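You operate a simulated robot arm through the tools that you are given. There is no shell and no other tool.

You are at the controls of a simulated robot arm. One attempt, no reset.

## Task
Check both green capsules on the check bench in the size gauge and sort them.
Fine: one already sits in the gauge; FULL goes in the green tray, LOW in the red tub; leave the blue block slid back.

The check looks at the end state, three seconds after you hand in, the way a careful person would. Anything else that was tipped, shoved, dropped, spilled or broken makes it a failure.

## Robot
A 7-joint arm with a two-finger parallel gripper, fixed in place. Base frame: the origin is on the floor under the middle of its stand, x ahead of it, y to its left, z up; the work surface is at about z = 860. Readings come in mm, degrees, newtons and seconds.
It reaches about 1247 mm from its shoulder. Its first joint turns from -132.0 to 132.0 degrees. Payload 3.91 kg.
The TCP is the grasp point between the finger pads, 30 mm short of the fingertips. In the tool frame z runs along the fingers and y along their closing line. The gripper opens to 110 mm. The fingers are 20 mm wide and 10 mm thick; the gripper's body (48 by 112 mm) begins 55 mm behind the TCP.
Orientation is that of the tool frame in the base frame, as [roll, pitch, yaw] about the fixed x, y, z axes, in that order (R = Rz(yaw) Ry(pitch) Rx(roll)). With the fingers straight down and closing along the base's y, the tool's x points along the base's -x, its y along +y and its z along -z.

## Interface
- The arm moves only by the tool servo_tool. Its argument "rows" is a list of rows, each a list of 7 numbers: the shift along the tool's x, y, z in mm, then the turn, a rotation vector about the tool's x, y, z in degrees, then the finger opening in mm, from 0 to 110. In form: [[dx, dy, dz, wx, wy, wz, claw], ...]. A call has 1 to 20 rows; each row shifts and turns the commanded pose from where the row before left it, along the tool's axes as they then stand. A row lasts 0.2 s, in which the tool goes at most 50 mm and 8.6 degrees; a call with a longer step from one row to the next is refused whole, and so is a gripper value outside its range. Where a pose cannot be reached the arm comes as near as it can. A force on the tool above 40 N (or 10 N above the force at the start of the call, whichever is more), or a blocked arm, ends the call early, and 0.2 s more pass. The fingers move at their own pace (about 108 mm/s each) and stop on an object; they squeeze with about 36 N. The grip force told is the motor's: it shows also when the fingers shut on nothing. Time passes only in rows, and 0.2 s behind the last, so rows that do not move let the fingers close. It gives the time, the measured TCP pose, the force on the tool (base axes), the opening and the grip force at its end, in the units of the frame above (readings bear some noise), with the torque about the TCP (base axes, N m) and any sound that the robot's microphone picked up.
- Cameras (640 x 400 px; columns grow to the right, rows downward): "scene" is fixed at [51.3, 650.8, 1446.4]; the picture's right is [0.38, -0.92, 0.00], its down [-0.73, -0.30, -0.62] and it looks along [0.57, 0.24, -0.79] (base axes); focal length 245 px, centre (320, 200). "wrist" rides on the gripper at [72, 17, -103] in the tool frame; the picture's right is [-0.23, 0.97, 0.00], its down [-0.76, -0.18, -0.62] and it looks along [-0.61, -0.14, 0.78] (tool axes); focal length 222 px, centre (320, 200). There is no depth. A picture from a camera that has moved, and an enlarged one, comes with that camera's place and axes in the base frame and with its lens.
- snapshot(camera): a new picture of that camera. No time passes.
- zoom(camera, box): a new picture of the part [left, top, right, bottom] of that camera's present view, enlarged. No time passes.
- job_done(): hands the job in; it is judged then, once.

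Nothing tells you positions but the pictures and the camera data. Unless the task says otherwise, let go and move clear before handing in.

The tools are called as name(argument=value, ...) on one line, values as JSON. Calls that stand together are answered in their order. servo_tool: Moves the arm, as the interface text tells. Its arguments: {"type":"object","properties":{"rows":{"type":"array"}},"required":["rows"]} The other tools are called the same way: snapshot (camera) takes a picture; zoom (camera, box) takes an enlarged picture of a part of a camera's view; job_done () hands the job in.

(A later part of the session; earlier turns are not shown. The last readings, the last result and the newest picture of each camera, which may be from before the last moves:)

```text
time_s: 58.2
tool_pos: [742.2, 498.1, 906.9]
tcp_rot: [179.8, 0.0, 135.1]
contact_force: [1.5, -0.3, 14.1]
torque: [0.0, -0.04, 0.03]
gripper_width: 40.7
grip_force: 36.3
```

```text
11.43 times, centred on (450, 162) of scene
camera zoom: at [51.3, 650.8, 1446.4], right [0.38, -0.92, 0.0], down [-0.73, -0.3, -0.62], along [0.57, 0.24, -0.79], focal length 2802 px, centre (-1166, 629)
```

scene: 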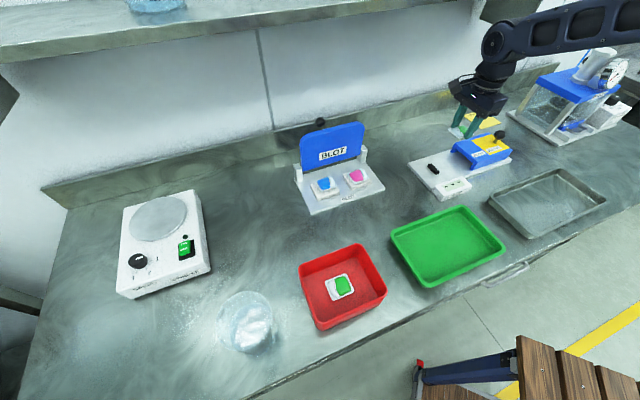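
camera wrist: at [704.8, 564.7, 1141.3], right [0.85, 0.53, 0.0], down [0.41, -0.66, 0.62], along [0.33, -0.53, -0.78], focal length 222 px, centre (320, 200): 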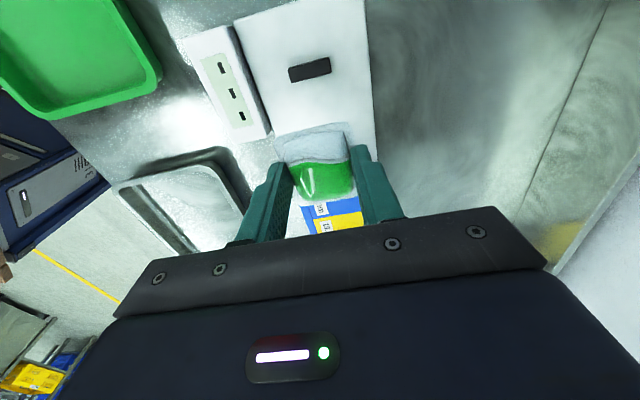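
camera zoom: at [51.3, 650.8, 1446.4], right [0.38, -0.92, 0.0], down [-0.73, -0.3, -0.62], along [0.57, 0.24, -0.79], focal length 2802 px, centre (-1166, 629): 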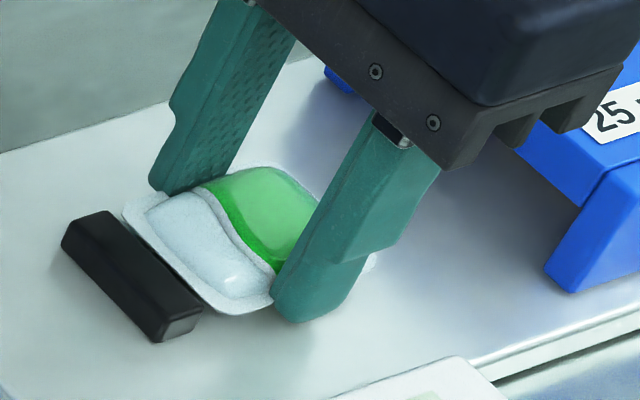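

The pod touched down on the plate, with 14 N showing. I'll ease up slightly, release it and rise.

servo_tool(rows=[[0, 0, -0.7, 0, 0, 0, 36], [0, 0, 0, 0, 0, 0, 43], [0, 0, 0, 0, 0, 0, 50], [0, 0, 0, 0, 0, 0, 62], [0, 0, 0, 0, 0, 0, 76], [0, 0, 0, 0, 0, 0, 78], [0, 0, -10, 0, 0, 0, 78], [0, 0, -30, 0, 0, 0, 78], [0, 0, -40, 0, 0, 0, 78], [0, 0, -50, 0, 0, 0, 78]])

zoom(camera="wrist", box=[240, 40, 400, 160])

zoom(camera="scene", box=[400, 100, 540, 210])

zoom(camera="scene", box=[420, 145, 470, 185])

```text
time_s: 60.4
tool_pos: [743.5, 499.7, 1036.4]
tcp_rot: [-179.9, 0.0, 135.1]
contact_force: [1.2, 0.9, -0.5]
torque: [0.01, 0.01, 0.0]
gripper_width: 78.0
grip_force: 0.0
```

```text
3.33 times, centred on (320, 100) of wrist
camera zoom: at [702.3, 562.5, 1140.8], right [0.85, 0.53, 0.0], down [0.41, -0.66, 0.62], along [0.33, -0.53, -0.78], focal length 740 px, centre (320, 533)
```

zoom: 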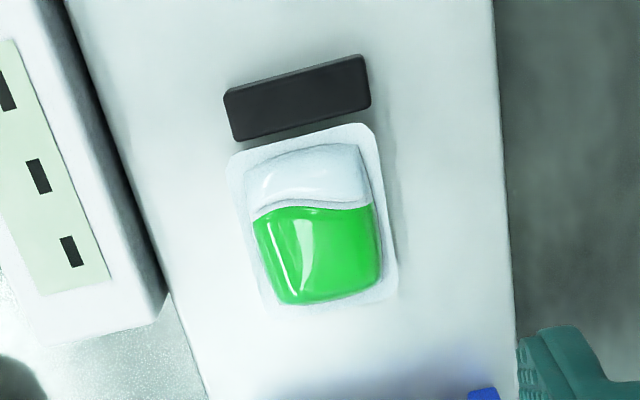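

```text
3.64 times, centred on (470, 155) of scene
camera zoom: at [51.3, 650.8, 1446.4], right [0.38, -0.92, 0.0], down [-0.73, -0.3, -0.62], along [0.57, 0.24, -0.79], focal length 892 px, centre (-226, 364)
```

zoom: 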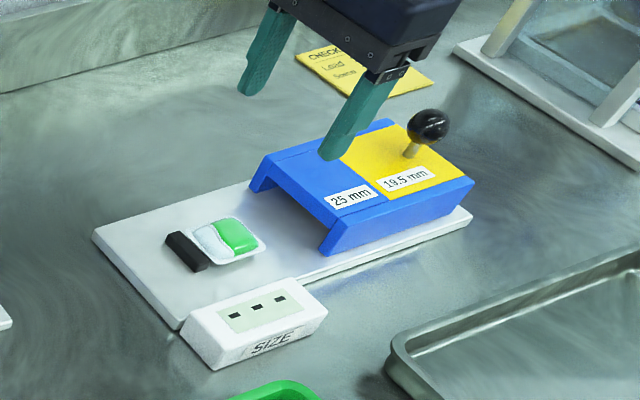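

```text
10.00 times, centred on (445, 165) of scene
camera zoom: at [51.3, 650.8, 1446.4], right [0.38, -0.92, 0.0], down [-0.73, -0.3, -0.62], along [0.57, 0.24, -0.79], focal length 2452 px, centre (-930, 550)
```

zoom: 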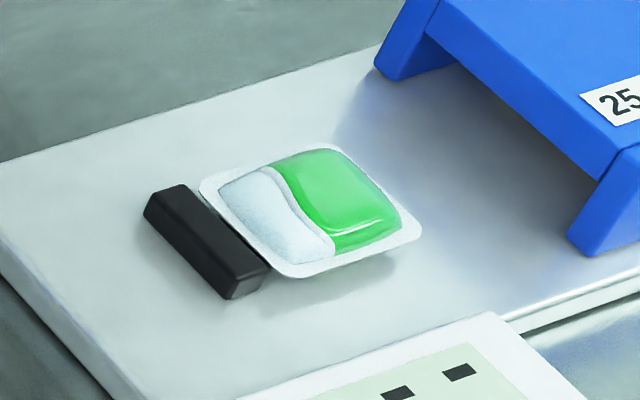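

The second pod sits in the gauge about 3 mm off the stop, and it looks taller than the first. I'll go back to the knob, turn the hand 90°, and check alignment before descending.

servo_tool(rows=[[-39.4, -0.2, 0, 0, 0, 0, 78], [-39.4, -0.2, 0, 0, 0, 0, 78], [-39.4, -0.2, 0, 0, 0, 0, 78], [-39.4, -0.2, 0, 0, 0, 0, 78], [-39.4, -0.2, 0, 0, 0, 0, 78], [0, 0, 0, 0, 0, -8.2, 78], [0, 0, 0, 0, 0, -8.2, 78], [0, 0, 0, 0, 0, -8.2, 78], [0, 0, 0, 0, 0, -8.2, 78], [0, 0, 0, 0, 0, -8.2, 78], [0, 0, 0, 0, 0, -8.2, 78], [0, 0, 0, 0, 0, -8.2, 78], [0, 0, 0, 0, 0, -8.2, 78], [0, 0, 0, 0, 0, -8.2, 78], [0, 0, 0, 0, 0, -8.2, 78], [0, 0, 0, 0, 0, -8.0, 78], [0, 0, 0, 0, 0, 0, 78]])

snapshot(camera="wrist")

zoom(camera="scene", box=[400, 100, 540, 210])

```text
time_s: 64.0
tool_pos: [881.1, 360.8, 1038.6]
tcp_rot: [-179.9, 0.0, -134.9]
contact_force: [0.5, -0.3, -0.3]
torque: [0.03, 0.0, 0.0]
gripper_width: 78.0
grip_force: 0.1
```

```text
taken
camera wrist: at [817.0, 319.8, 1141.2], right [-0.53, 0.85, 0.0], down [0.66, 0.41, 0.62], along [0.53, 0.33, -0.78], focal length 222 px, centre (320, 200)
```

wrist: 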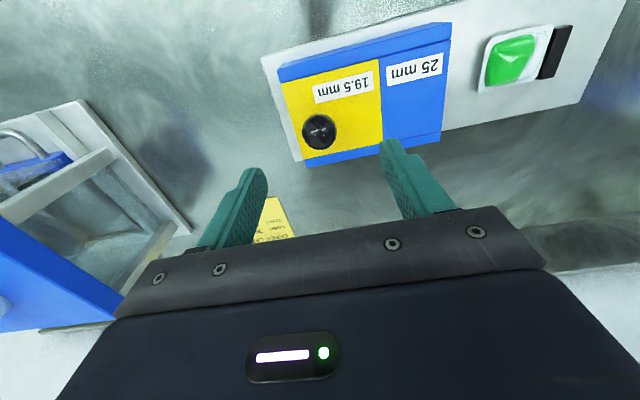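

```text
3.64 times, centred on (470, 155) of scene
camera zoom: at [51.3, 650.8, 1446.4], right [0.38, -0.92, 0.0], down [-0.73, -0.3, -0.62], along [0.57, 0.24, -0.79], focal length 892 px, centre (-226, 364)
```

zoom: 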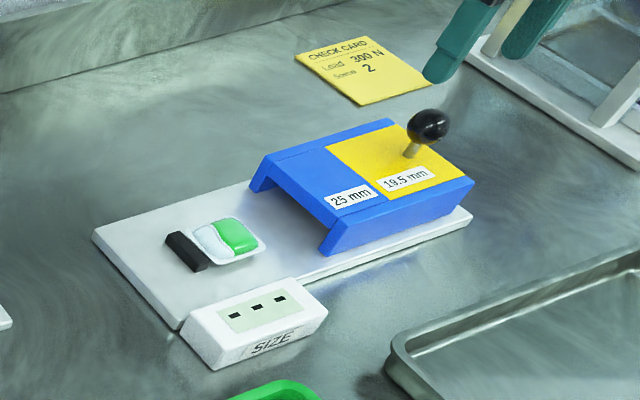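

The knob is centred under the TCP. I'll descend and fork it as before.

servo_tool(rows=[[0, 0, 35, 0, 0, 0, 78], [0, 0, 28, 0, 0, 0, 78], [0, 0, 15, 0, 0, 0, 78], [0, 0, 0, 0, 0, 0, 60], [0, 0, 0, 0, 0, 0, 45], [0, 0, 0, 0, 0, 0, 36], [0, 0, 0, 0, 0, 0, 36]])

snapshot(camera="wrist")

zoom(camera="scene", box=[400, 100, 540, 210])

```text
time_s: 65.6
tool_pos: [882.9, 359.3, 959.1]
tcp_rot: [-180.0, 0.0, -135.0]
contact_force: [-0.4, 0.1, -0.6]
torque: [0.0, 0.03, 0.03]
gripper_width: 36.0
grip_force: 0.0
```

```text
taken
camera wrist: at [817.7, 320.5, 1062.4], right [-0.53, 0.85, 0.0], down [0.66, 0.41, 0.62], along [0.53, 0.33, -0.78], focal length 222 px, centre (320, 200)
```

wrist: 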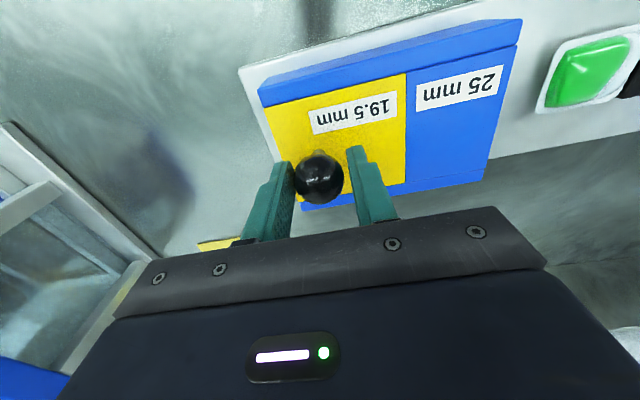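

```text
3.64 times, centred on (470, 155) of scene
camera zoom: at [51.3, 650.8, 1446.4], right [0.38, -0.92, 0.0], down [-0.73, -0.3, -0.62], along [0.57, 0.24, -0.79], focal length 892 px, centre (-226, 364)
```

zoom: 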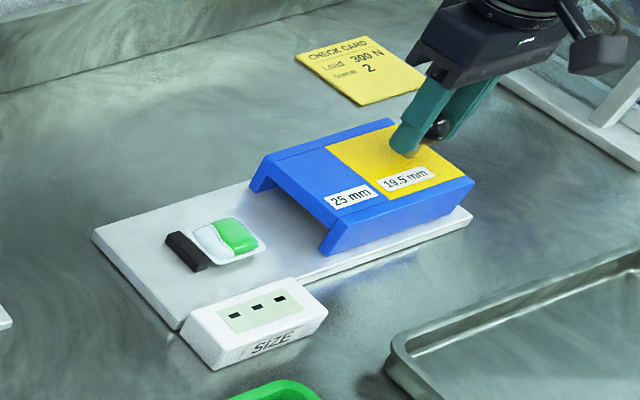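

servo_tool(rows=[[0, 6, 0, 0, 0, 0, 36], [0, 6, 0, 0, 0, 0, 36], [0, 6, 0, 0, 0, 0, 36], [0, 6, 0, 0, 0, 0, 36], [0, 6, 0, 0, 0, 0, 36], [0, 6, 0, 0, 0, 0, 36], [0, 6, 0, 0, 0, 0, 36], [0, 6, 0, 0, 0, 0, 36]])

zoom(camera="scene", box=[400, 100, 540, 210])

zoom(camera="wrist", box=[220, 0, 640, 220])

```text
time_s: 67.4
tool_pos: [848.6, 394.1, 958.3]
tcp_rot: [179.9, 0.0, -135.0]
contact_force: [0.1, 0.0, -0.2]
torque: [-0.01, 0.0, 0.0]
gripper_width: 36.3
grip_force: 0.1
```

```text
3.64 times, centred on (470, 155) of scene
camera zoom: at [51.3, 650.8, 1446.4], right [0.38, -0.92, 0.0], down [-0.73, -0.3, -0.62], along [0.57, 0.24, -0.79], focal length 892 px, centre (-226, 364)
```

zoom: 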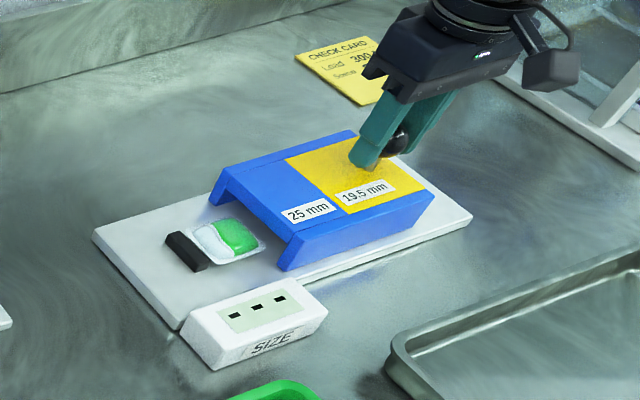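

```text
1.52 times, centred on (430, 110) of wrist
camera zoom: at [782.7, 354.3, 1062.6], right [-0.53, 0.85, 0.0], down [0.66, 0.41, 0.62], along [0.53, 0.33, -0.78], focal length 338 px, centre (152, 337)
```

zoom: 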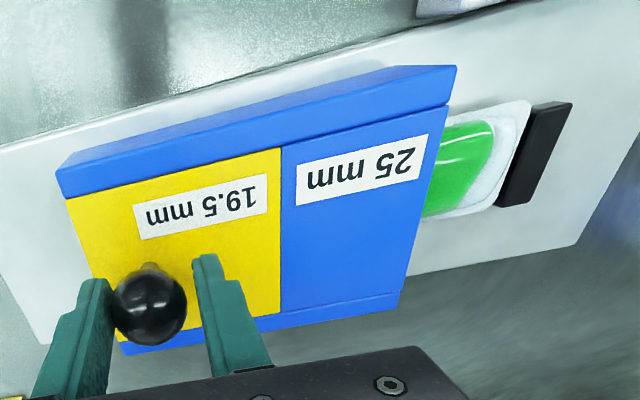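

servo_tool(rows=[[0, 3, 0, 0, 0, 0, 36], [0, 3, 0, 0, 0, 0, 36], [0, 3, 0, 0, 0, 0, 36], [0, 3, 0, 0, 0, 0, 36], [0, 4, 0, 0, 0, 0, 36], [0, 4, 0, 0, 0, 0, 36], [0, 4, 0, 0, 0, 0, 36], [0, 4, 0, 0, 0, 0, 36]])

zoom(camera="scene", box=[400, 100, 540, 210])

zoom(camera="wrist", box=[220, 0, 640, 220])

```text
time_s: 69.2
tool_pos: [827.3, 413.8, 959.4]
tcp_rot: [-180.0, 0.0, -135.0]
contact_force: [0.1, 0.3, -0.3]
torque: [-0.01, -0.01, 0.03]
gripper_width: 35.9
grip_force: 0.0
```

```text
3.64 times, centred on (470, 155) of scene
camera zoom: at [51.3, 650.8, 1446.4], right [0.38, -0.92, 0.0], down [-0.73, -0.3, -0.62], along [0.57, 0.24, -0.79], focal length 892 px, centre (-226, 364)
```

zoom: 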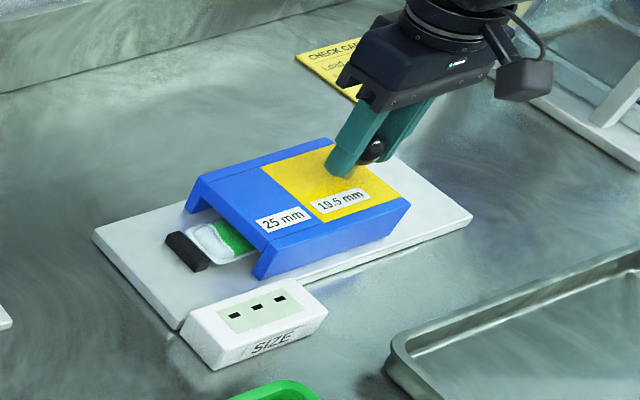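

```text
1.52 times, centred on (430, 110) of wrist
camera zoom: at [762.1, 373.5, 1062.5], right [-0.53, 0.85, 0.0], down [0.66, 0.41, 0.62], along [0.53, 0.33, -0.78], focal length 338 px, centre (152, 337)
```

zoom: 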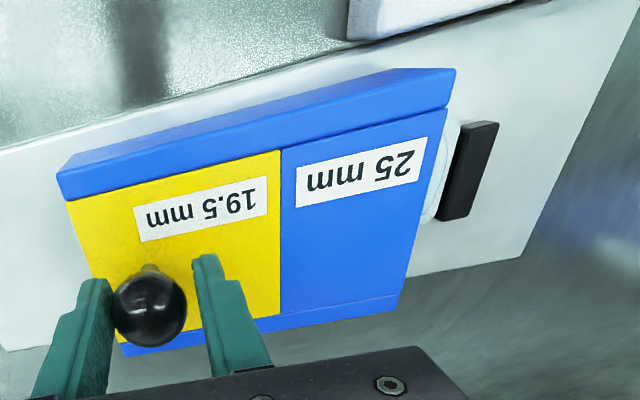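

servo_tool(rows=[[0, 3, 0, 0, 0, 0, 36], [0, 3, 0, 0, 0, 0, 36], [0, 3, 0, 0, 0, 0, 36], [0, 3, 0, 0, 0, 0, 36], [0, 3, 0, 0, 0, 0, 36]])

zoom(camera="scene", box=[400, 100, 540, 210])

zoom(camera="wrist", box=[220, 0, 640, 220])

```text
time_s: 70.4
tool_pos: [816.6, 424.1, 959.8]
tcp_rot: [180.0, 0.0, -135.0]
contact_force: [0.0, -0.5, -0.2]
torque: [0.0, 0.0, 0.01]
gripper_width: 36.1
grip_force: 0.2
```

```text
3.64 times, centred on (470, 155) of scene
camera zoom: at [51.3, 650.8, 1446.4], right [0.38, -0.92, 0.0], down [-0.73, -0.3, -0.62], along [0.57, 0.24, -0.79], focal length 892 px, centre (-226, 364)
```

zoom: 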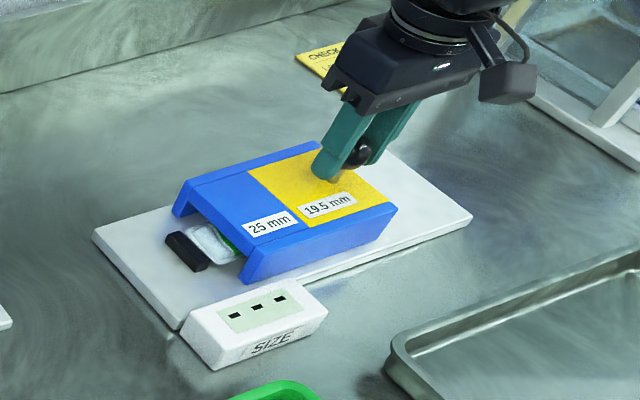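

```text
1.52 times, centred on (430, 110) of wrist
camera zoom: at [752.2, 384.8, 1063.3], right [-0.53, 0.85, 0.0], down [0.66, 0.41, 0.62], along [0.53, 0.33, -0.78], focal length 338 px, centre (152, 337)
```

zoom: 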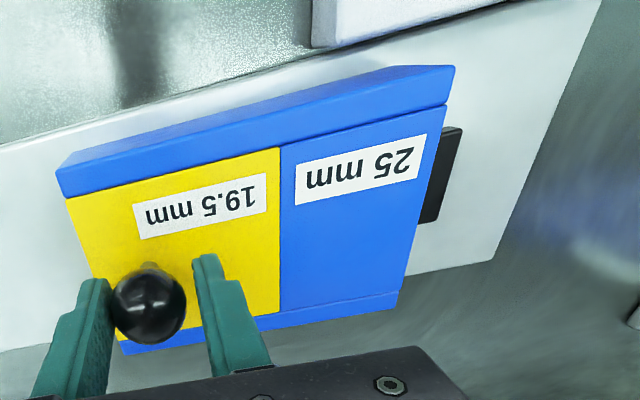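

servo_tool(rows=[[0, 2, 0, 0, 0, 0, 36], [0, 2, 0, 0, 0, 0, 36], [0, 2, 0, 0, 0, 0, 36], [0, 2, 0, 0, 0, 0, 36]])

zoom(camera="scene", box=[400, 100, 540, 210])

zoom(camera="wrist", box=[220, 0, 640, 220])

```text
time_s: 71.4
tool_pos: [810.4, 430.0, 959.0]
tcp_rot: [-179.9, 0.0, -135.0]
contact_force: [-0.4, -0.8, 0.0]
torque: [-0.04, 0.01, 0.01]
gripper_width: 35.9
grip_force: 0.2
```

```text
3.64 times, centred on (470, 155) of scene
camera zoom: at [51.3, 650.8, 1446.4], right [0.38, -0.92, 0.0], down [-0.73, -0.3, -0.62], along [0.57, 0.24, -0.79], focal length 892 px, centre (-226, 364)
```

zoom: 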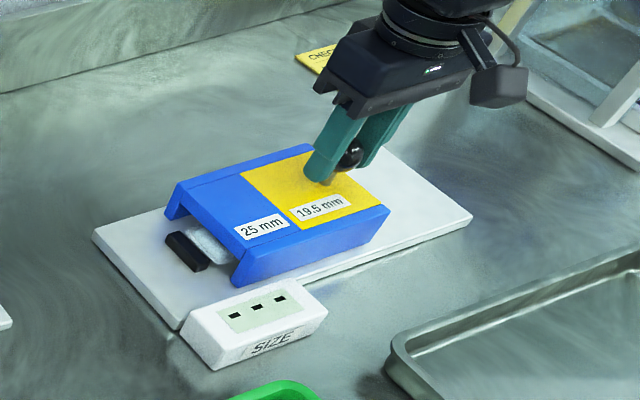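

```text
1.52 times, centred on (430, 110) of wrist
camera zoom: at [745.9, 390.7, 1063.0], right [-0.53, 0.85, 0.0], down [0.66, 0.41, 0.62], along [0.53, 0.33, -0.78], focal length 338 px, centre (152, 337)
```

zoom: 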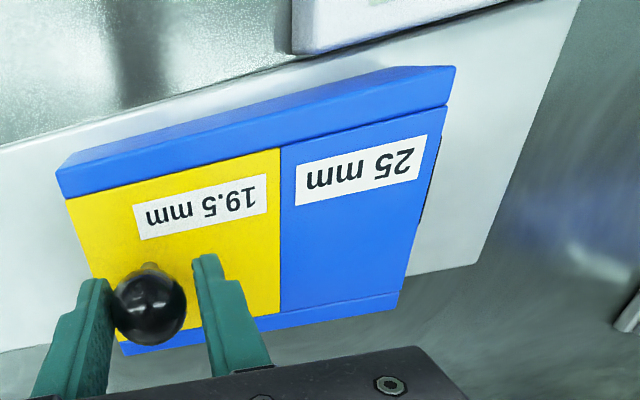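

servo_tool(rows=[[0, 2, 0, 0, 0, 0, 36], [0, 2, 0, 0, 0, 0, 36], [0, 2, 0, 0, 0, 0, 36]])

zoom(camera="scene", box=[400, 100, 540, 210])

zoom(camera="wrist", box=[220, 0, 640, 220])

```text
time_s: 72.2
tool_pos: [806.8, 434.0, 959.7]
tcp_rot: [180.0, 0.0, -135.0]
contact_force: [0.0, -0.7, 0.5]
torque: [0.0, -0.01, -0.01]
gripper_width: 35.8
grip_force: 0.3
```

```text
3.64 times, centred on (470, 155) of scene
camera zoom: at [51.3, 650.8, 1446.4], right [0.38, -0.92, 0.0], down [-0.73, -0.3, -0.62], along [0.57, 0.24, -0.79], focal length 892 px, centre (-226, 364)
```

zoom: 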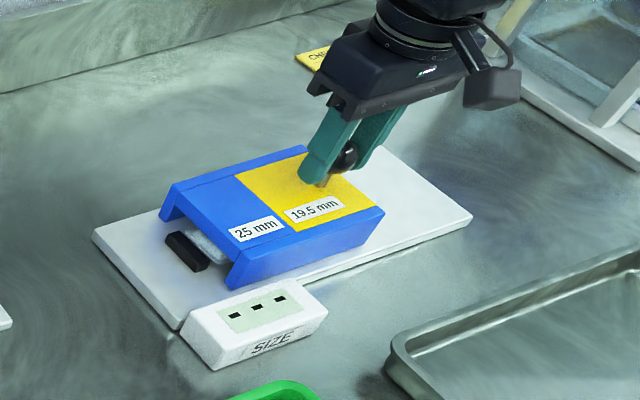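

```text
1.52 times, centred on (430, 110) of wrist
camera zoom: at [741.7, 395.1, 1062.6], right [-0.53, 0.85, 0.0], down [0.66, 0.41, 0.62], along [0.53, 0.33, -0.78], focal length 338 px, centre (152, 337)
```

zoom: 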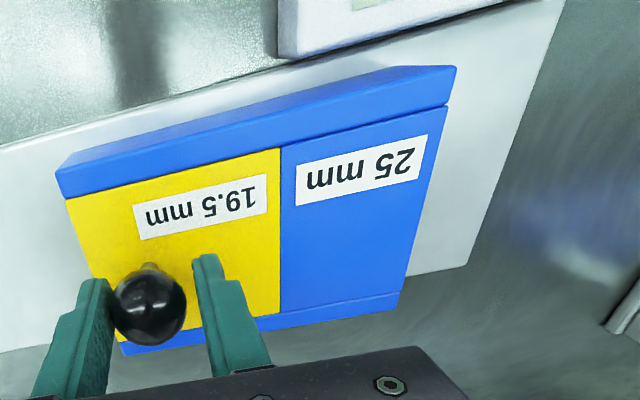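

servo_tool(rows=[[0, 1.5, 0, 0, 0, 0, 36], [0, 1.5, 0, 0, 0, 0, 36], [0, 1.5, 0, 0, 0, 0, 36]])

zoom(camera="scene", box=[400, 100, 540, 210])

```text
time_s: 73.0
tool_pos: [804.3, 437.2, 958.8]
tcp_rot: [-179.9, 0.0, -135.1]
contact_force: [-0.5, -0.8, 0.0]
torque: [0.01, -0.01, -0.01]
gripper_width: 36.1
grip_force: 0.2
```

```text
3.64 times, centred on (470, 155) of scene
camera zoom: at [51.3, 650.8, 1446.4], right [0.38, -0.92, 0.0], down [-0.73, -0.3, -0.62], along [0.57, 0.24, -0.79], focal length 892 px, centre (-226, 364)
```

zoom: 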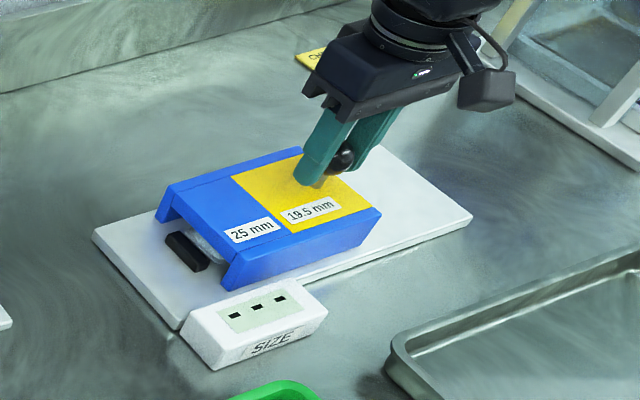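

servo_tool(rows=[[0, 1.5, 0, 0, 0, 0, 36], [0, 1.5, 0, 0, 0, 0, 36], [0, 1.5, 0, 0, 0, 0, 36]])

zoom(camera="scene", box=[400, 100, 540, 210])

zoom(camera="wrist", box=[220, 0, 640, 220])

```text
time_s: 73.8
tool_pos: [801.1, 440.9, 960.9]
tcp_rot: [180.0, 0.1, -135.0]
contact_force: [0.0, -1.2, 0.0]
torque: [-0.02, 0.0, -0.02]
gripper_width: 36.2
grip_force: 0.1
```

```text
3.64 times, centred on (470, 155) of scene
camera zoom: at [51.3, 650.8, 1446.4], right [0.38, -0.92, 0.0], down [-0.73, -0.3, -0.62], along [0.57, 0.24, -0.79], focal length 892 px, centre (-226, 364)
```

zoom: 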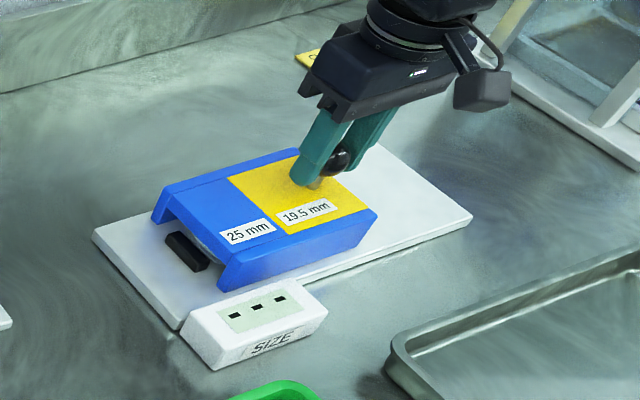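

```text
1.52 times, centred on (430, 110) of wrist
camera zoom: at [736.1, 401.8, 1063.0], right [-0.53, 0.85, 0.0], down [0.66, 0.41, 0.62], along [0.53, 0.33, -0.78], focal length 338 px, centre (152, 337)
```

zoom: 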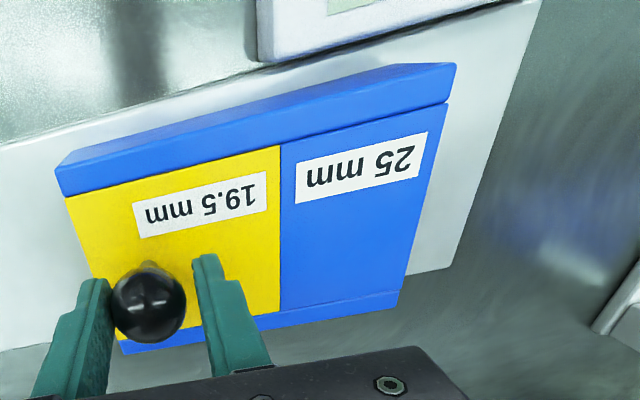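

servo_tool(rows=[[0, 1.5, 0, 0, 0, 0, 36], [0, 1.5, 0, 0, 0, 0, 36], [0, 1.5, 0, 0, 0, 0, 36]])

zoom(camera="scene", box=[420, 130, 490, 190])

```text
time_s: 74.6
tool_pos: [798.2, 443.6, 958.8]
tcp_rot: [-180.0, 0.0, -135.1]
contact_force: [2.3, -0.5, 0.5]
torque: [0.0, -0.02, 0.03]
gripper_width: 36.3
grip_force: 0.3
```

```text
6.67 times, centred on (455, 160) of scene
camera zoom: at [51.3, 650.8, 1446.4], right [0.38, -0.92, 0.0], down [-0.73, -0.3, -0.62], along [0.57, 0.24, -0.79], focal length 1635 px, centre (-580, 467)
```

zoom: 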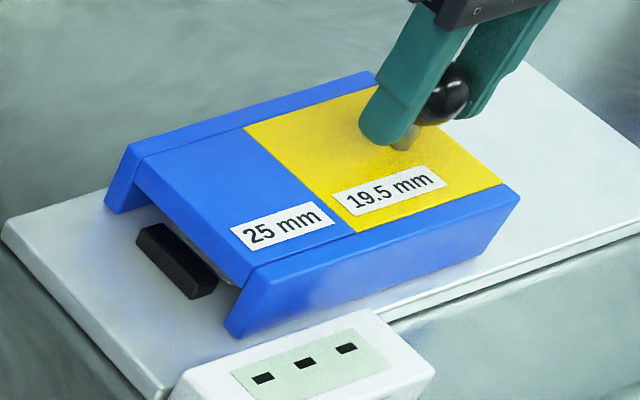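

servo_tool(rows=[[0, 1, 0, 0, 0, 0, 36], [0, 1, 0, 0, 0, 0, 36], [0, 1, 0, 0, 0, 0, 36]])

zoom(camera="scene", box=[420, 130, 490, 190])

```text
time_s: 75.4
tool_pos: [794.5, 445.1, 958.8]
tcp_rot: [180.0, 0.1, -135.0]
contact_force: [1.2, -0.4, 0.0]
torque: [-0.01, -0.03, 0.04]
gripper_width: 36.0
grip_force: 0.2
```

```text
6.67 times, centred on (455, 160) of scene
camera zoom: at [51.3, 650.8, 1446.4], right [0.38, -0.92, 0.0], down [-0.73, -0.3, -0.62], along [0.57, 0.24, -0.79], focal length 1635 px, centre (-580, 467)
```

zoom: 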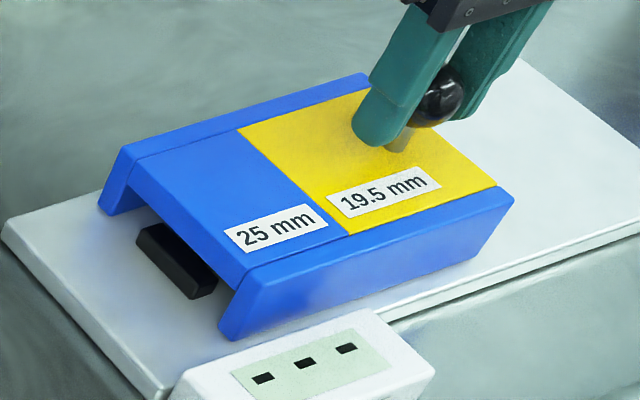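

servo_tool(rows=[[0, 1, 0, 0, 0, 0, 36], [0, 1, 0, 0, 0, 0, 36], [0, 1, 0, 0, 0, 0, 36]])

zoom(camera="scene", box=[420, 130, 490, 190])

```text
time_s: 76.2
tool_pos: [793.1, 448.2, 958.8]
tcp_rot: [180.0, 0.0, -135.0]
contact_force: [-0.8, -0.7, 0.4]
torque: [0.0, -0.01, 0.0]
gripper_width: 36.4
grip_force: 0.2
```

```text
6.67 times, centred on (455, 160) of scene
camera zoom: at [51.3, 650.8, 1446.4], right [0.38, -0.92, 0.0], down [-0.73, -0.3, -0.62], along [0.57, 0.24, -0.79], focal length 1635 px, centre (-580, 467)
```

zoom: 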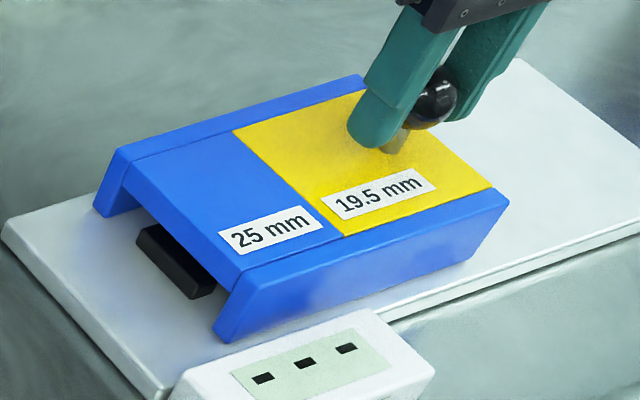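

servo_tool(rows=[[0, 1, 0, 0, 0, 0, 36], [0, 1, 0, 0, 0, 0, 36], [0, 1, 0, 0, 0, 0, 36]])

zoom(camera="scene", box=[420, 130, 490, 190])

```text
time_s: 77.0
tool_pos: [791.7, 448.8, 959.6]
tcp_rot: [180.0, -0.1, -135.0]
contact_force: [0.1, 0.7, -0.9]
torque: [-0.02, 0.02, -0.03]
gripper_width: 36.3
grip_force: 0.2
```

```text
6.67 times, centred on (455, 160) of scene
camera zoom: at [51.3, 650.8, 1446.4], right [0.38, -0.92, 0.0], down [-0.73, -0.3, -0.62], along [0.57, 0.24, -0.79], focal length 1635 px, centre (-580, 467)
```

zoom: 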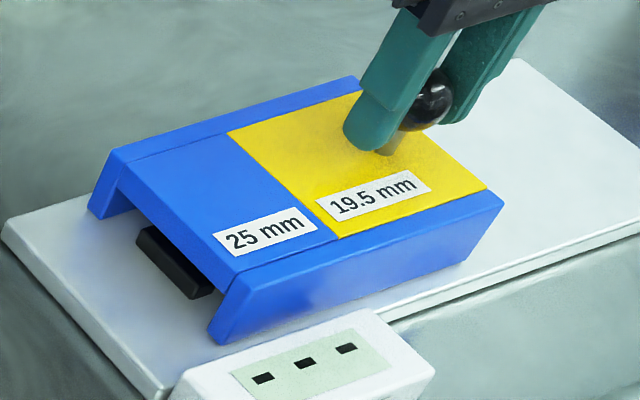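

servo_tool(rows=[[0, 1, 0, 0, 0, 0, 36], [0, 1, 0, 0, 0, 0, 36], [0, 1, 0, 0, 0, 0, 36]])

zoom(camera="scene", box=[420, 130, 490, 190])

zoom(camera="wrist", box=[220, 0, 640, 220])

```text
time_s: 77.8
tool_pos: [788.9, 452.3, 958.4]
tcp_rot: [-180.0, 0.0, -135.0]
contact_force: [-0.8, -0.4, -0.3]
torque: [0.0, 0.0, 0.0]
gripper_width: 36.4
grip_force: 0.3
```

```text
6.67 times, centred on (455, 160) of scene
camera zoom: at [51.3, 650.8, 1446.4], right [0.38, -0.92, 0.0], down [-0.73, -0.3, -0.62], along [0.57, 0.24, -0.79], focal length 1635 px, centre (-580, 467)
```

zoom: 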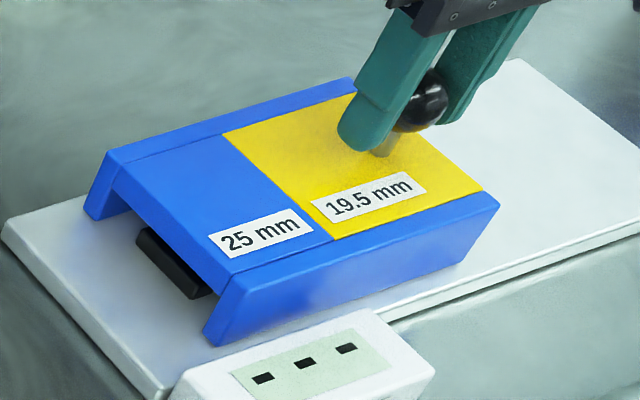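

```text
1.52 times, centred on (430, 110) of wrist
camera zoom: at [724.3, 412.9, 1062.8], right [-0.53, 0.85, 0.0], down [0.66, 0.41, 0.62], along [0.53, 0.33, -0.78], focal length 338 px, centre (152, 337)
```

zoom: 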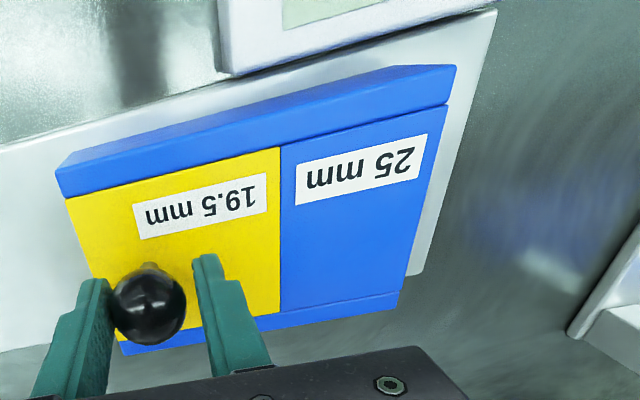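

servo_tool(rows=[[0, 1, 0, 0, 0, 0, 36], [0, 1, 0, 0, 0, 0, 36], [0, 1, 0, 0, 0, 0, 36]])

zoom(camera="scene", box=[420, 130, 490, 190])

```text
time_s: 78.6
tool_pos: [787.2, 453.1, 957.9]
tcp_rot: [179.9, 0.0, -135.1]
contact_force: [-0.5, -1.0, -0.2]
torque: [0.02, -0.03, 0.03]
gripper_width: 36.3
grip_force: 0.0
```

```text
6.67 times, centred on (455, 160) of scene
camera zoom: at [51.3, 650.8, 1446.4], right [0.38, -0.92, 0.0], down [-0.73, -0.3, -0.62], along [0.57, 0.24, -0.79], focal length 1635 px, centre (-580, 467)
```

zoom: 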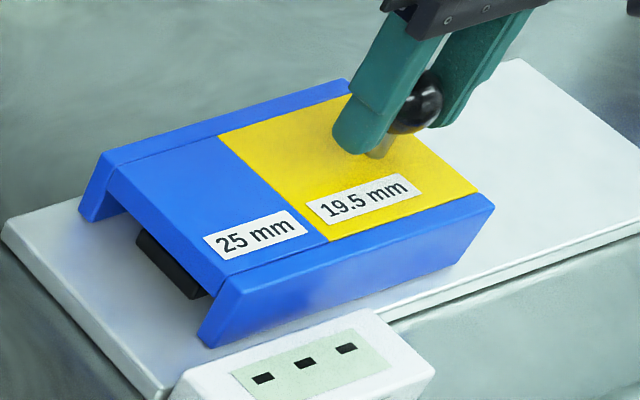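

servo_tool(rows=[[0, 1, 0, 0, 0, 0, 36], [0, 1, 0, 0, 0, 0, 36], [0, 1, 0, 0, 0, 0, 36]])

zoom(camera="scene", box=[420, 130, 490, 190])

```text
time_s: 79.4
tool_pos: [784.8, 456.7, 958.5]
tcp_rot: [-180.0, 0.0, -135.0]
contact_force: [-0.6, 0.5, -0.6]
torque: [0.01, 0.0, 0.02]
gripper_width: 36.3
grip_force: 0.2
```

```text
6.67 times, centred on (455, 160) of scene
camera zoom: at [51.3, 650.8, 1446.4], right [0.38, -0.92, 0.0], down [-0.73, -0.3, -0.62], along [0.57, 0.24, -0.79], focal length 1635 px, centre (-580, 467)
```

zoom: 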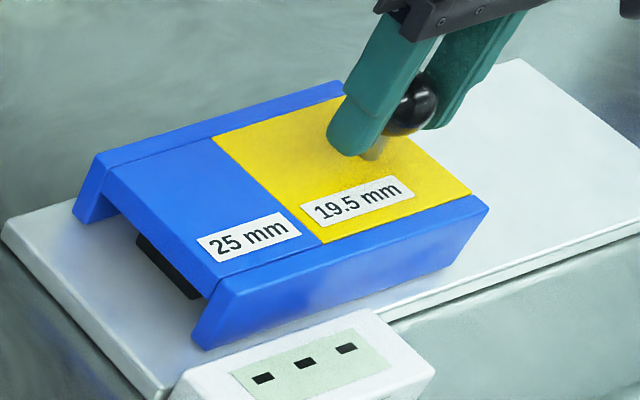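

servo_tool(rows=[[0, 1, 0, 0, 0, 0, 36], [0, 1, 0, 0, 0, 0, 36], [0, 1, 0, 0, 0, 0, 36]])

zoom(camera="scene", box=[420, 130, 490, 190])

```text
time_s: 80.2
tool_pos: [782.5, 457.5, 959.8]
tcp_rot: [179.9, 0.0, -134.9]
contact_force: [0.6, -0.2, -1.1]
torque: [0.02, 0.02, -0.01]
gripper_width: 36.2
grip_force: 0.2
```

```text
6.67 times, centred on (455, 160) of scene
camera zoom: at [51.3, 650.8, 1446.4], right [0.38, -0.92, 0.0], down [-0.73, -0.3, -0.62], along [0.57, 0.24, -0.79], focal length 1635 px, centre (-580, 467)
```

zoom: 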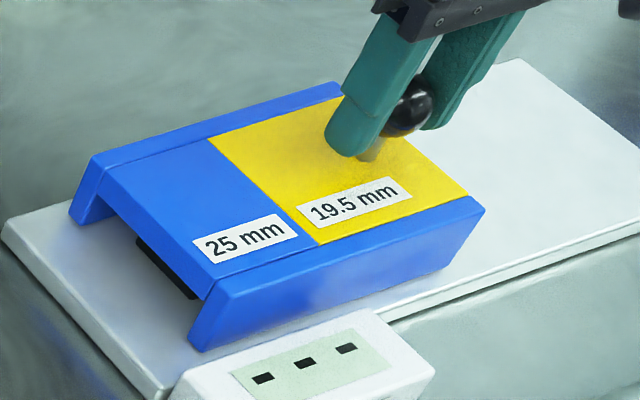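

servo_tool(rows=[[0, 1, 0, 0, 0, 0, 36], [0, 1, 0, 0, 0, 0, 36]])

zoom(camera="scene", box=[420, 130, 490, 190])

zoom(camera="wrist", box=[220, 0, 640, 220])

```text
time_s: 80.8
tool_pos: [781.7, 457.9, 959.7]
tcp_rot: [-180.0, 0.0, -135.0]
contact_force: [-0.2, 0.7, 0.0]
torque: [-0.01, -0.01, -0.01]
gripper_width: 36.2
grip_force: 0.4
```

```text
6.67 times, centred on (455, 160) of scene
camera zoom: at [51.3, 650.8, 1446.4], right [0.38, -0.92, 0.0], down [-0.73, -0.3, -0.62], along [0.57, 0.24, -0.79], focal length 1635 px, centre (-580, 467)
```

zoom: 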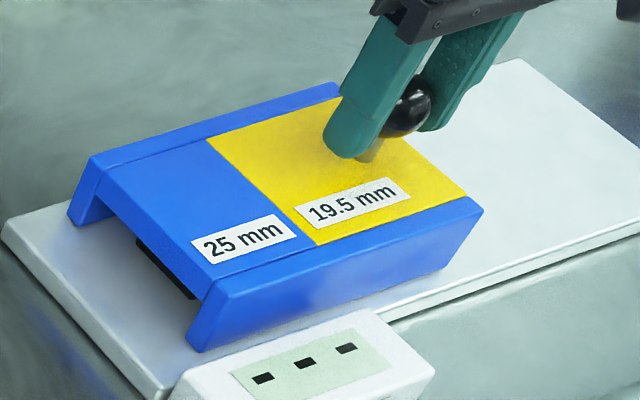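

```text
1.52 times, centred on (430, 110) of wrist
camera zoom: at [716.3, 419.0, 1062.9], right [-0.53, 0.85, 0.0], down [0.66, 0.41, 0.62], along [0.53, 0.33, -0.78], focal length 338 px, centre (152, 337)
```

zoom: 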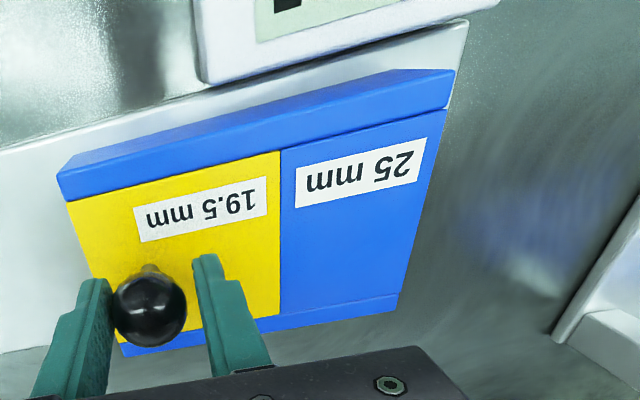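

servo_tool(rows=[[0, 1, 0, 0, 0, 0, 36], [0, 1, 0, 0, 0, 0, 36]])

zoom(camera="scene", box=[420, 130, 490, 190])

```text
time_s: 81.4
tool_pos: [780.1, 461.0, 959.1]
tcp_rot: [-180.0, 0.0, -135.0]
contact_force: [0.1, -0.9, -0.1]
torque: [0.0, 0.0, -0.04]
gripper_width: 36.1
grip_force: 0.1
```

```text
6.67 times, centred on (455, 160) of scene
camera zoom: at [51.3, 650.8, 1446.4], right [0.38, -0.92, 0.0], down [-0.73, -0.3, -0.62], along [0.57, 0.24, -0.79], focal length 1635 px, centre (-580, 467)
```

zoom: 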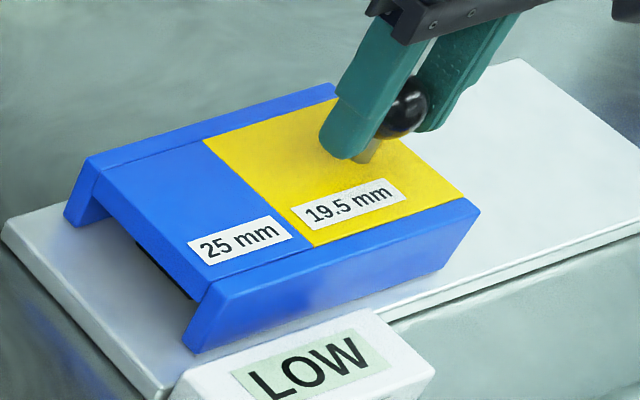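

The display reads LOW again, but this pod looked taller, so I won't trust the result yet. I'll slide the block back and see how the pod sits.

servo_tool(rows=[[0, -5, 0, 0, 0, 0, 36], [0, -5, 0, 0, 0, 0, 36], [0, -8, 0, 0, 0, 0, 36], [0, -8, 0, 0, 0, 0, 36], [0, -8, 0, 0, 0, 0, 36], [0, -8, 0, 0, 0, 0, 36], [0, -8, 0, 0, 0, 0, 36], [0, -8, 0, 0, 0, 0, 36], [0, -8, 0, 0, 0, 0, 36], [0, -8, 0, 0, 0, 0, 36], [0, -8, 0, 0, 0, 0, 36], [0, -8, 0, 0, 0, 0, 36], [0, -8, 0, 0, 0, 0, 36], [0, -8, 0, 0, 0, 0, 36], [0, -8, 0, 0, 0, 0, 36], [0, -8, 0, 0, 0, 0, 36], [0, -8, 0, 0, 0, 0, 36], [0, -6, 0, 0, 0, 0, 36], [0, -4, 0, 0, 0, 0, 36]])

zoom(camera="scene", box=[400, 100, 540, 210])

zoom(camera="scene", box=[420, 145, 470, 185])

zoom(camera="wrist", box=[440, 0, 640, 150])

```text
time_s: 85.4
tool_pos: [879.8, 362.3, 959.6]
tcp_rot: [-180.0, 0.0, -135.0]
contact_force: [0.2, -0.5, -0.1]
torque: [0.03, 0.03, -0.02]
gripper_width: 36.0
grip_force: 0.1
```

```text
3.64 times, centred on (470, 155) of scene
camera zoom: at [51.3, 650.8, 1446.4], right [0.38, -0.92, 0.0], down [-0.73, -0.3, -0.62], along [0.57, 0.24, -0.79], focal length 892 px, centre (-226, 364)
```

zoom: 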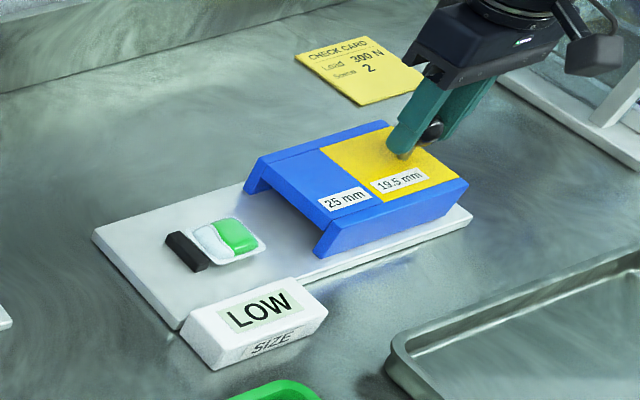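

```text
10.00 times, centred on (445, 165) of scene
camera zoom: at [51.3, 650.8, 1446.4], right [0.38, -0.92, 0.0], down [-0.73, -0.3, -0.62], along [0.57, 0.24, -0.79], focal length 2452 px, centre (-930, 550)
```

zoom: 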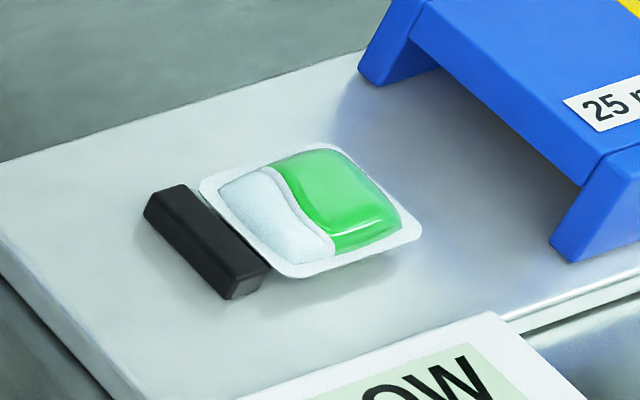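

```text
2.67 times, centred on (540, 75) of wrist
camera zoom: at [815.0, 323.5, 1063.0], right [-0.53, 0.85, 0.0], down [0.66, 0.41, 0.62], along [0.53, 0.33, -0.78], focal length 592 px, centre (-267, 533)
```

zoom: 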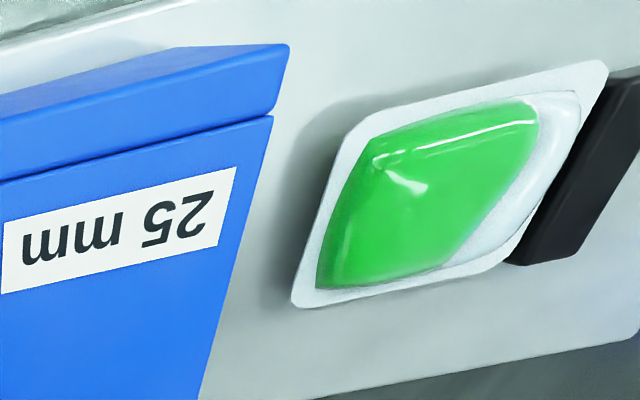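

The pod didn't move at all while the 19.5 mm step passed over its centre, which fits a real LOW. I'll finish sliding the block back and look closely at the pod again.

servo_tool(rows=[[0, -2, 0, 0, 0, 0, 36], [0, -2, 0, 0, 0, 0, 36], [0, -2, 0, 0, 0, 0, 36]])

zoom(camera="scene", box=[400, 100, 540, 210])

zoom(camera="scene", box=[430, 150, 466, 180])

zoom(camera="scene", box=[310, 260, 370, 310])

```text
time_s: 86.2
tool_pos: [882.7, 357.5, 959.5]
tcp_rot: [-180.0, 0.1, -134.9]
contact_force: [-0.1, -0.3, 0.4]
torque: [0.03, 0.05, -0.02]
gripper_width: 36.1
grip_force: 0.1
```

```text
3.64 times, centred on (470, 155) of scene
camera zoom: at [51.3, 650.8, 1446.4], right [0.38, -0.92, 0.0], down [-0.73, -0.3, -0.62], along [0.57, 0.24, -0.79], focal length 892 px, centre (-226, 364)
```

zoom: 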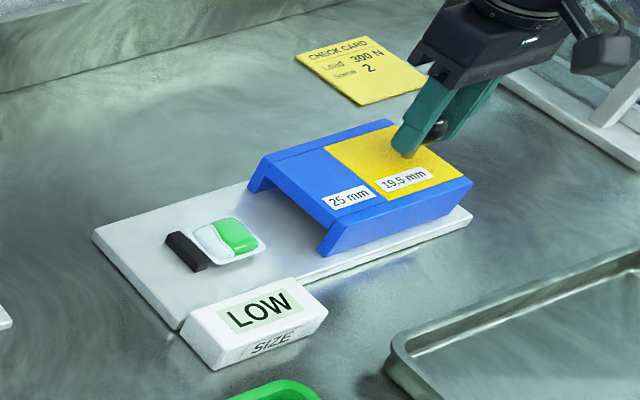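

```text
13.33 times, centred on (448, 165) of scene
camera zoom: at [51.3, 650.8, 1446.4], right [0.38, -0.92, 0.0], down [-0.73, -0.3, -0.62], along [0.57, 0.24, -0.79], focal length 3269 px, centre (-1387, 667)
```

zoom: 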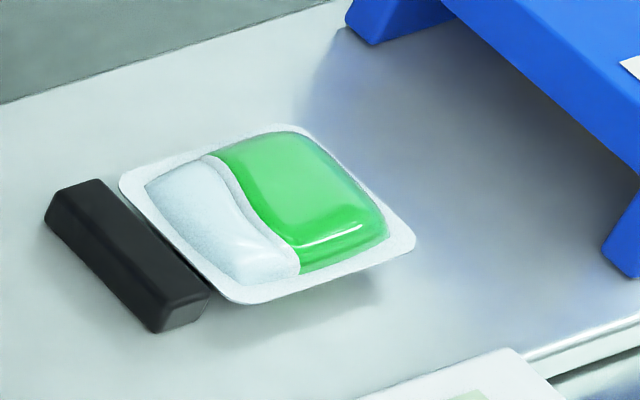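

```text
8.00 times, centred on (340, 285) of scene
camera zoom: at [51.3, 650.8, 1446.4], right [0.38, -0.92, 0.0], down [-0.73, -0.3, -0.62], along [0.57, 0.24, -0.79], focal length 1962 px, centre (160, -480)
```

zoom: 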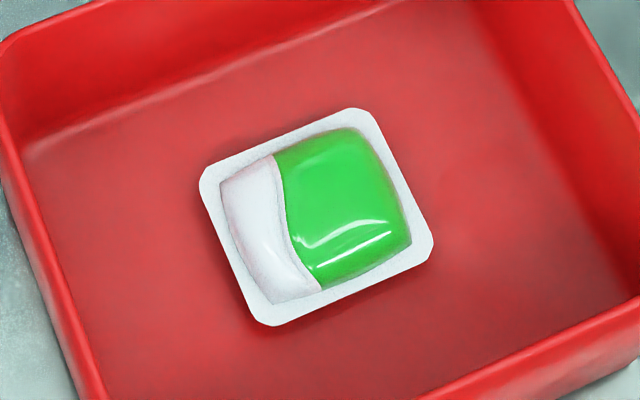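

The pod's position and dome shape match the first one, and the step cleared it without contact, so both pods are LOW. The first pod sits mid-tub, so I'll free the knob and shift that pod to one end of the red tub to make room for the second.

servo_tool(rows=[[0, -1.5, 0, 0, 0, 0, 36], [0, 0, 0, 0, 0, 0, 50], [0, 0, -20, 0, 0, 0, 62], [0, 0, -40, 0, 0, 0, 62], [0, 0, -30, 0, 0, 8.2, 62], [0, 0, 0, 0, 0, 8.2, 62], [0, 0, 0, 0, 0, 8.2, 62], [0, 0, 0, 0, 0, 8.2, 62], [0, 0, 0, 0, 0, 8.2, 62], [0, 0, 0, 0, 0, 8.2, 62], [0, 0, 0, 0, 0, 8.2, 62], [0, 0, 0, 0, 0, 8.2, 62], [0, 0, 0, 0, 0, 8.2, 62], [0, 0, 0, 0, 0, 8.2, 62], [0, 0, 0, 0, 0, 7.9, 62]])

zoom(camera="scene", box=[400, 100, 540, 210])

```text
time_s: 89.4
tool_pos: [884.1, 355.9, 1048.8]
tcp_rot: [-180.0, 0.1, 135.0]
contact_force: [1.0, -0.3, 0.4]
torque: [0.02, 0.04, 0.01]
gripper_width: 62.0
grip_force: 0.1
```

```text
3.64 times, centred on (470, 155) of scene
camera zoom: at [51.3, 650.8, 1446.4], right [0.38, -0.92, 0.0], down [-0.73, -0.3, -0.62], along [0.57, 0.24, -0.79], focal length 892 px, centre (-226, 364)
```

zoom: 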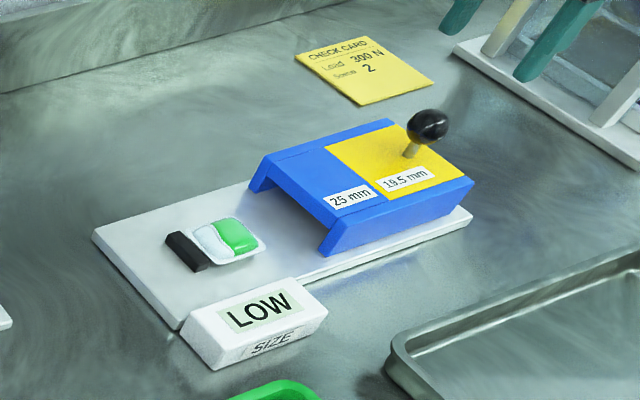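

The block is fully back. Now I'll fly to the red tub above the first pod.

servo_tool(rows=[[20, -6.5, 0, 0, 0, 0, 62], [42.6, -13.8, 0, 0, 0, 0, 62], [42.6, -13.8, 0, 0, 0, 0, 62], [42.6, -13.8, 0, 0, 0, 0, 62], [42.6, -13.8, 0, 0, 0, 0, 62], [42.6, -13.8, 0, 0, 0, 0, 62], [42.6, -13.8, 0, 0, 0, 0, 62], [42.6, -13.8, 0, 0, 0, 0, 62], [42.6, -13.8, 0, 0, 0, 0, 62], [42.6, -13.8, 0, 0, 0, 0, 62], [42.6, -13.8, 0, 0, 0, 0, 62], [42.6, -13.8, 0, 0, 0, 0, 62], [42.6, -13.8, 0, 0, 0, 0, 62], [42.6, -13.8, 0, 0, 0, 0, 62], [42.6, -13.8, 0, 0, 0, 0, 62], [42.6, -13.8, 0, 0, 0, 0, 62], [22, -8.5, 0, 0, 0, 0, 62], [0, 0, 0, 0, 0, 0, 62]])

snapshot(camera="wrist")

zoom(camera="scene", box=[420, 145, 470, 185])

```text
time_s: 93.2
tool_pos: [244.6, 683.0, 1050.3]
tcp_rot: [-179.9, 0.0, 135.1]
contact_force: [-1.1, 0.3, 0.3]
torque: [0.02, -0.02, 0.01]
gripper_width: 61.9
grip_force: 0.1
```

```text
taken
camera wrist: at [203.3, 746.1, 1154.4], right [0.85, 0.53, 0.0], down [0.41, -0.66, 0.62], along [0.33, -0.53, -0.78], focal length 222 px, centre (320, 200)
```

wrist: 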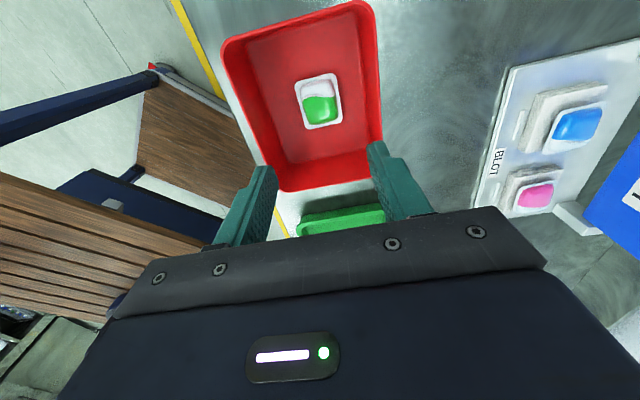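

```text
10.00 times, centred on (445, 165) of scene
camera zoom: at [51.3, 650.8, 1446.4], right [0.38, -0.92, 0.0], down [-0.73, -0.3, -0.62], along [0.57, 0.24, -0.79], focal length 2452 px, centre (-930, 550)
```

zoom: 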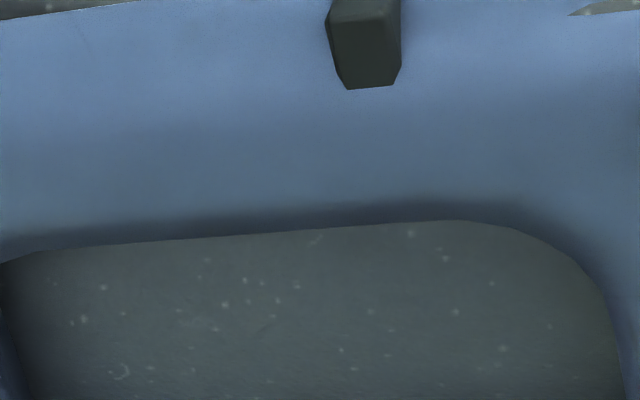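

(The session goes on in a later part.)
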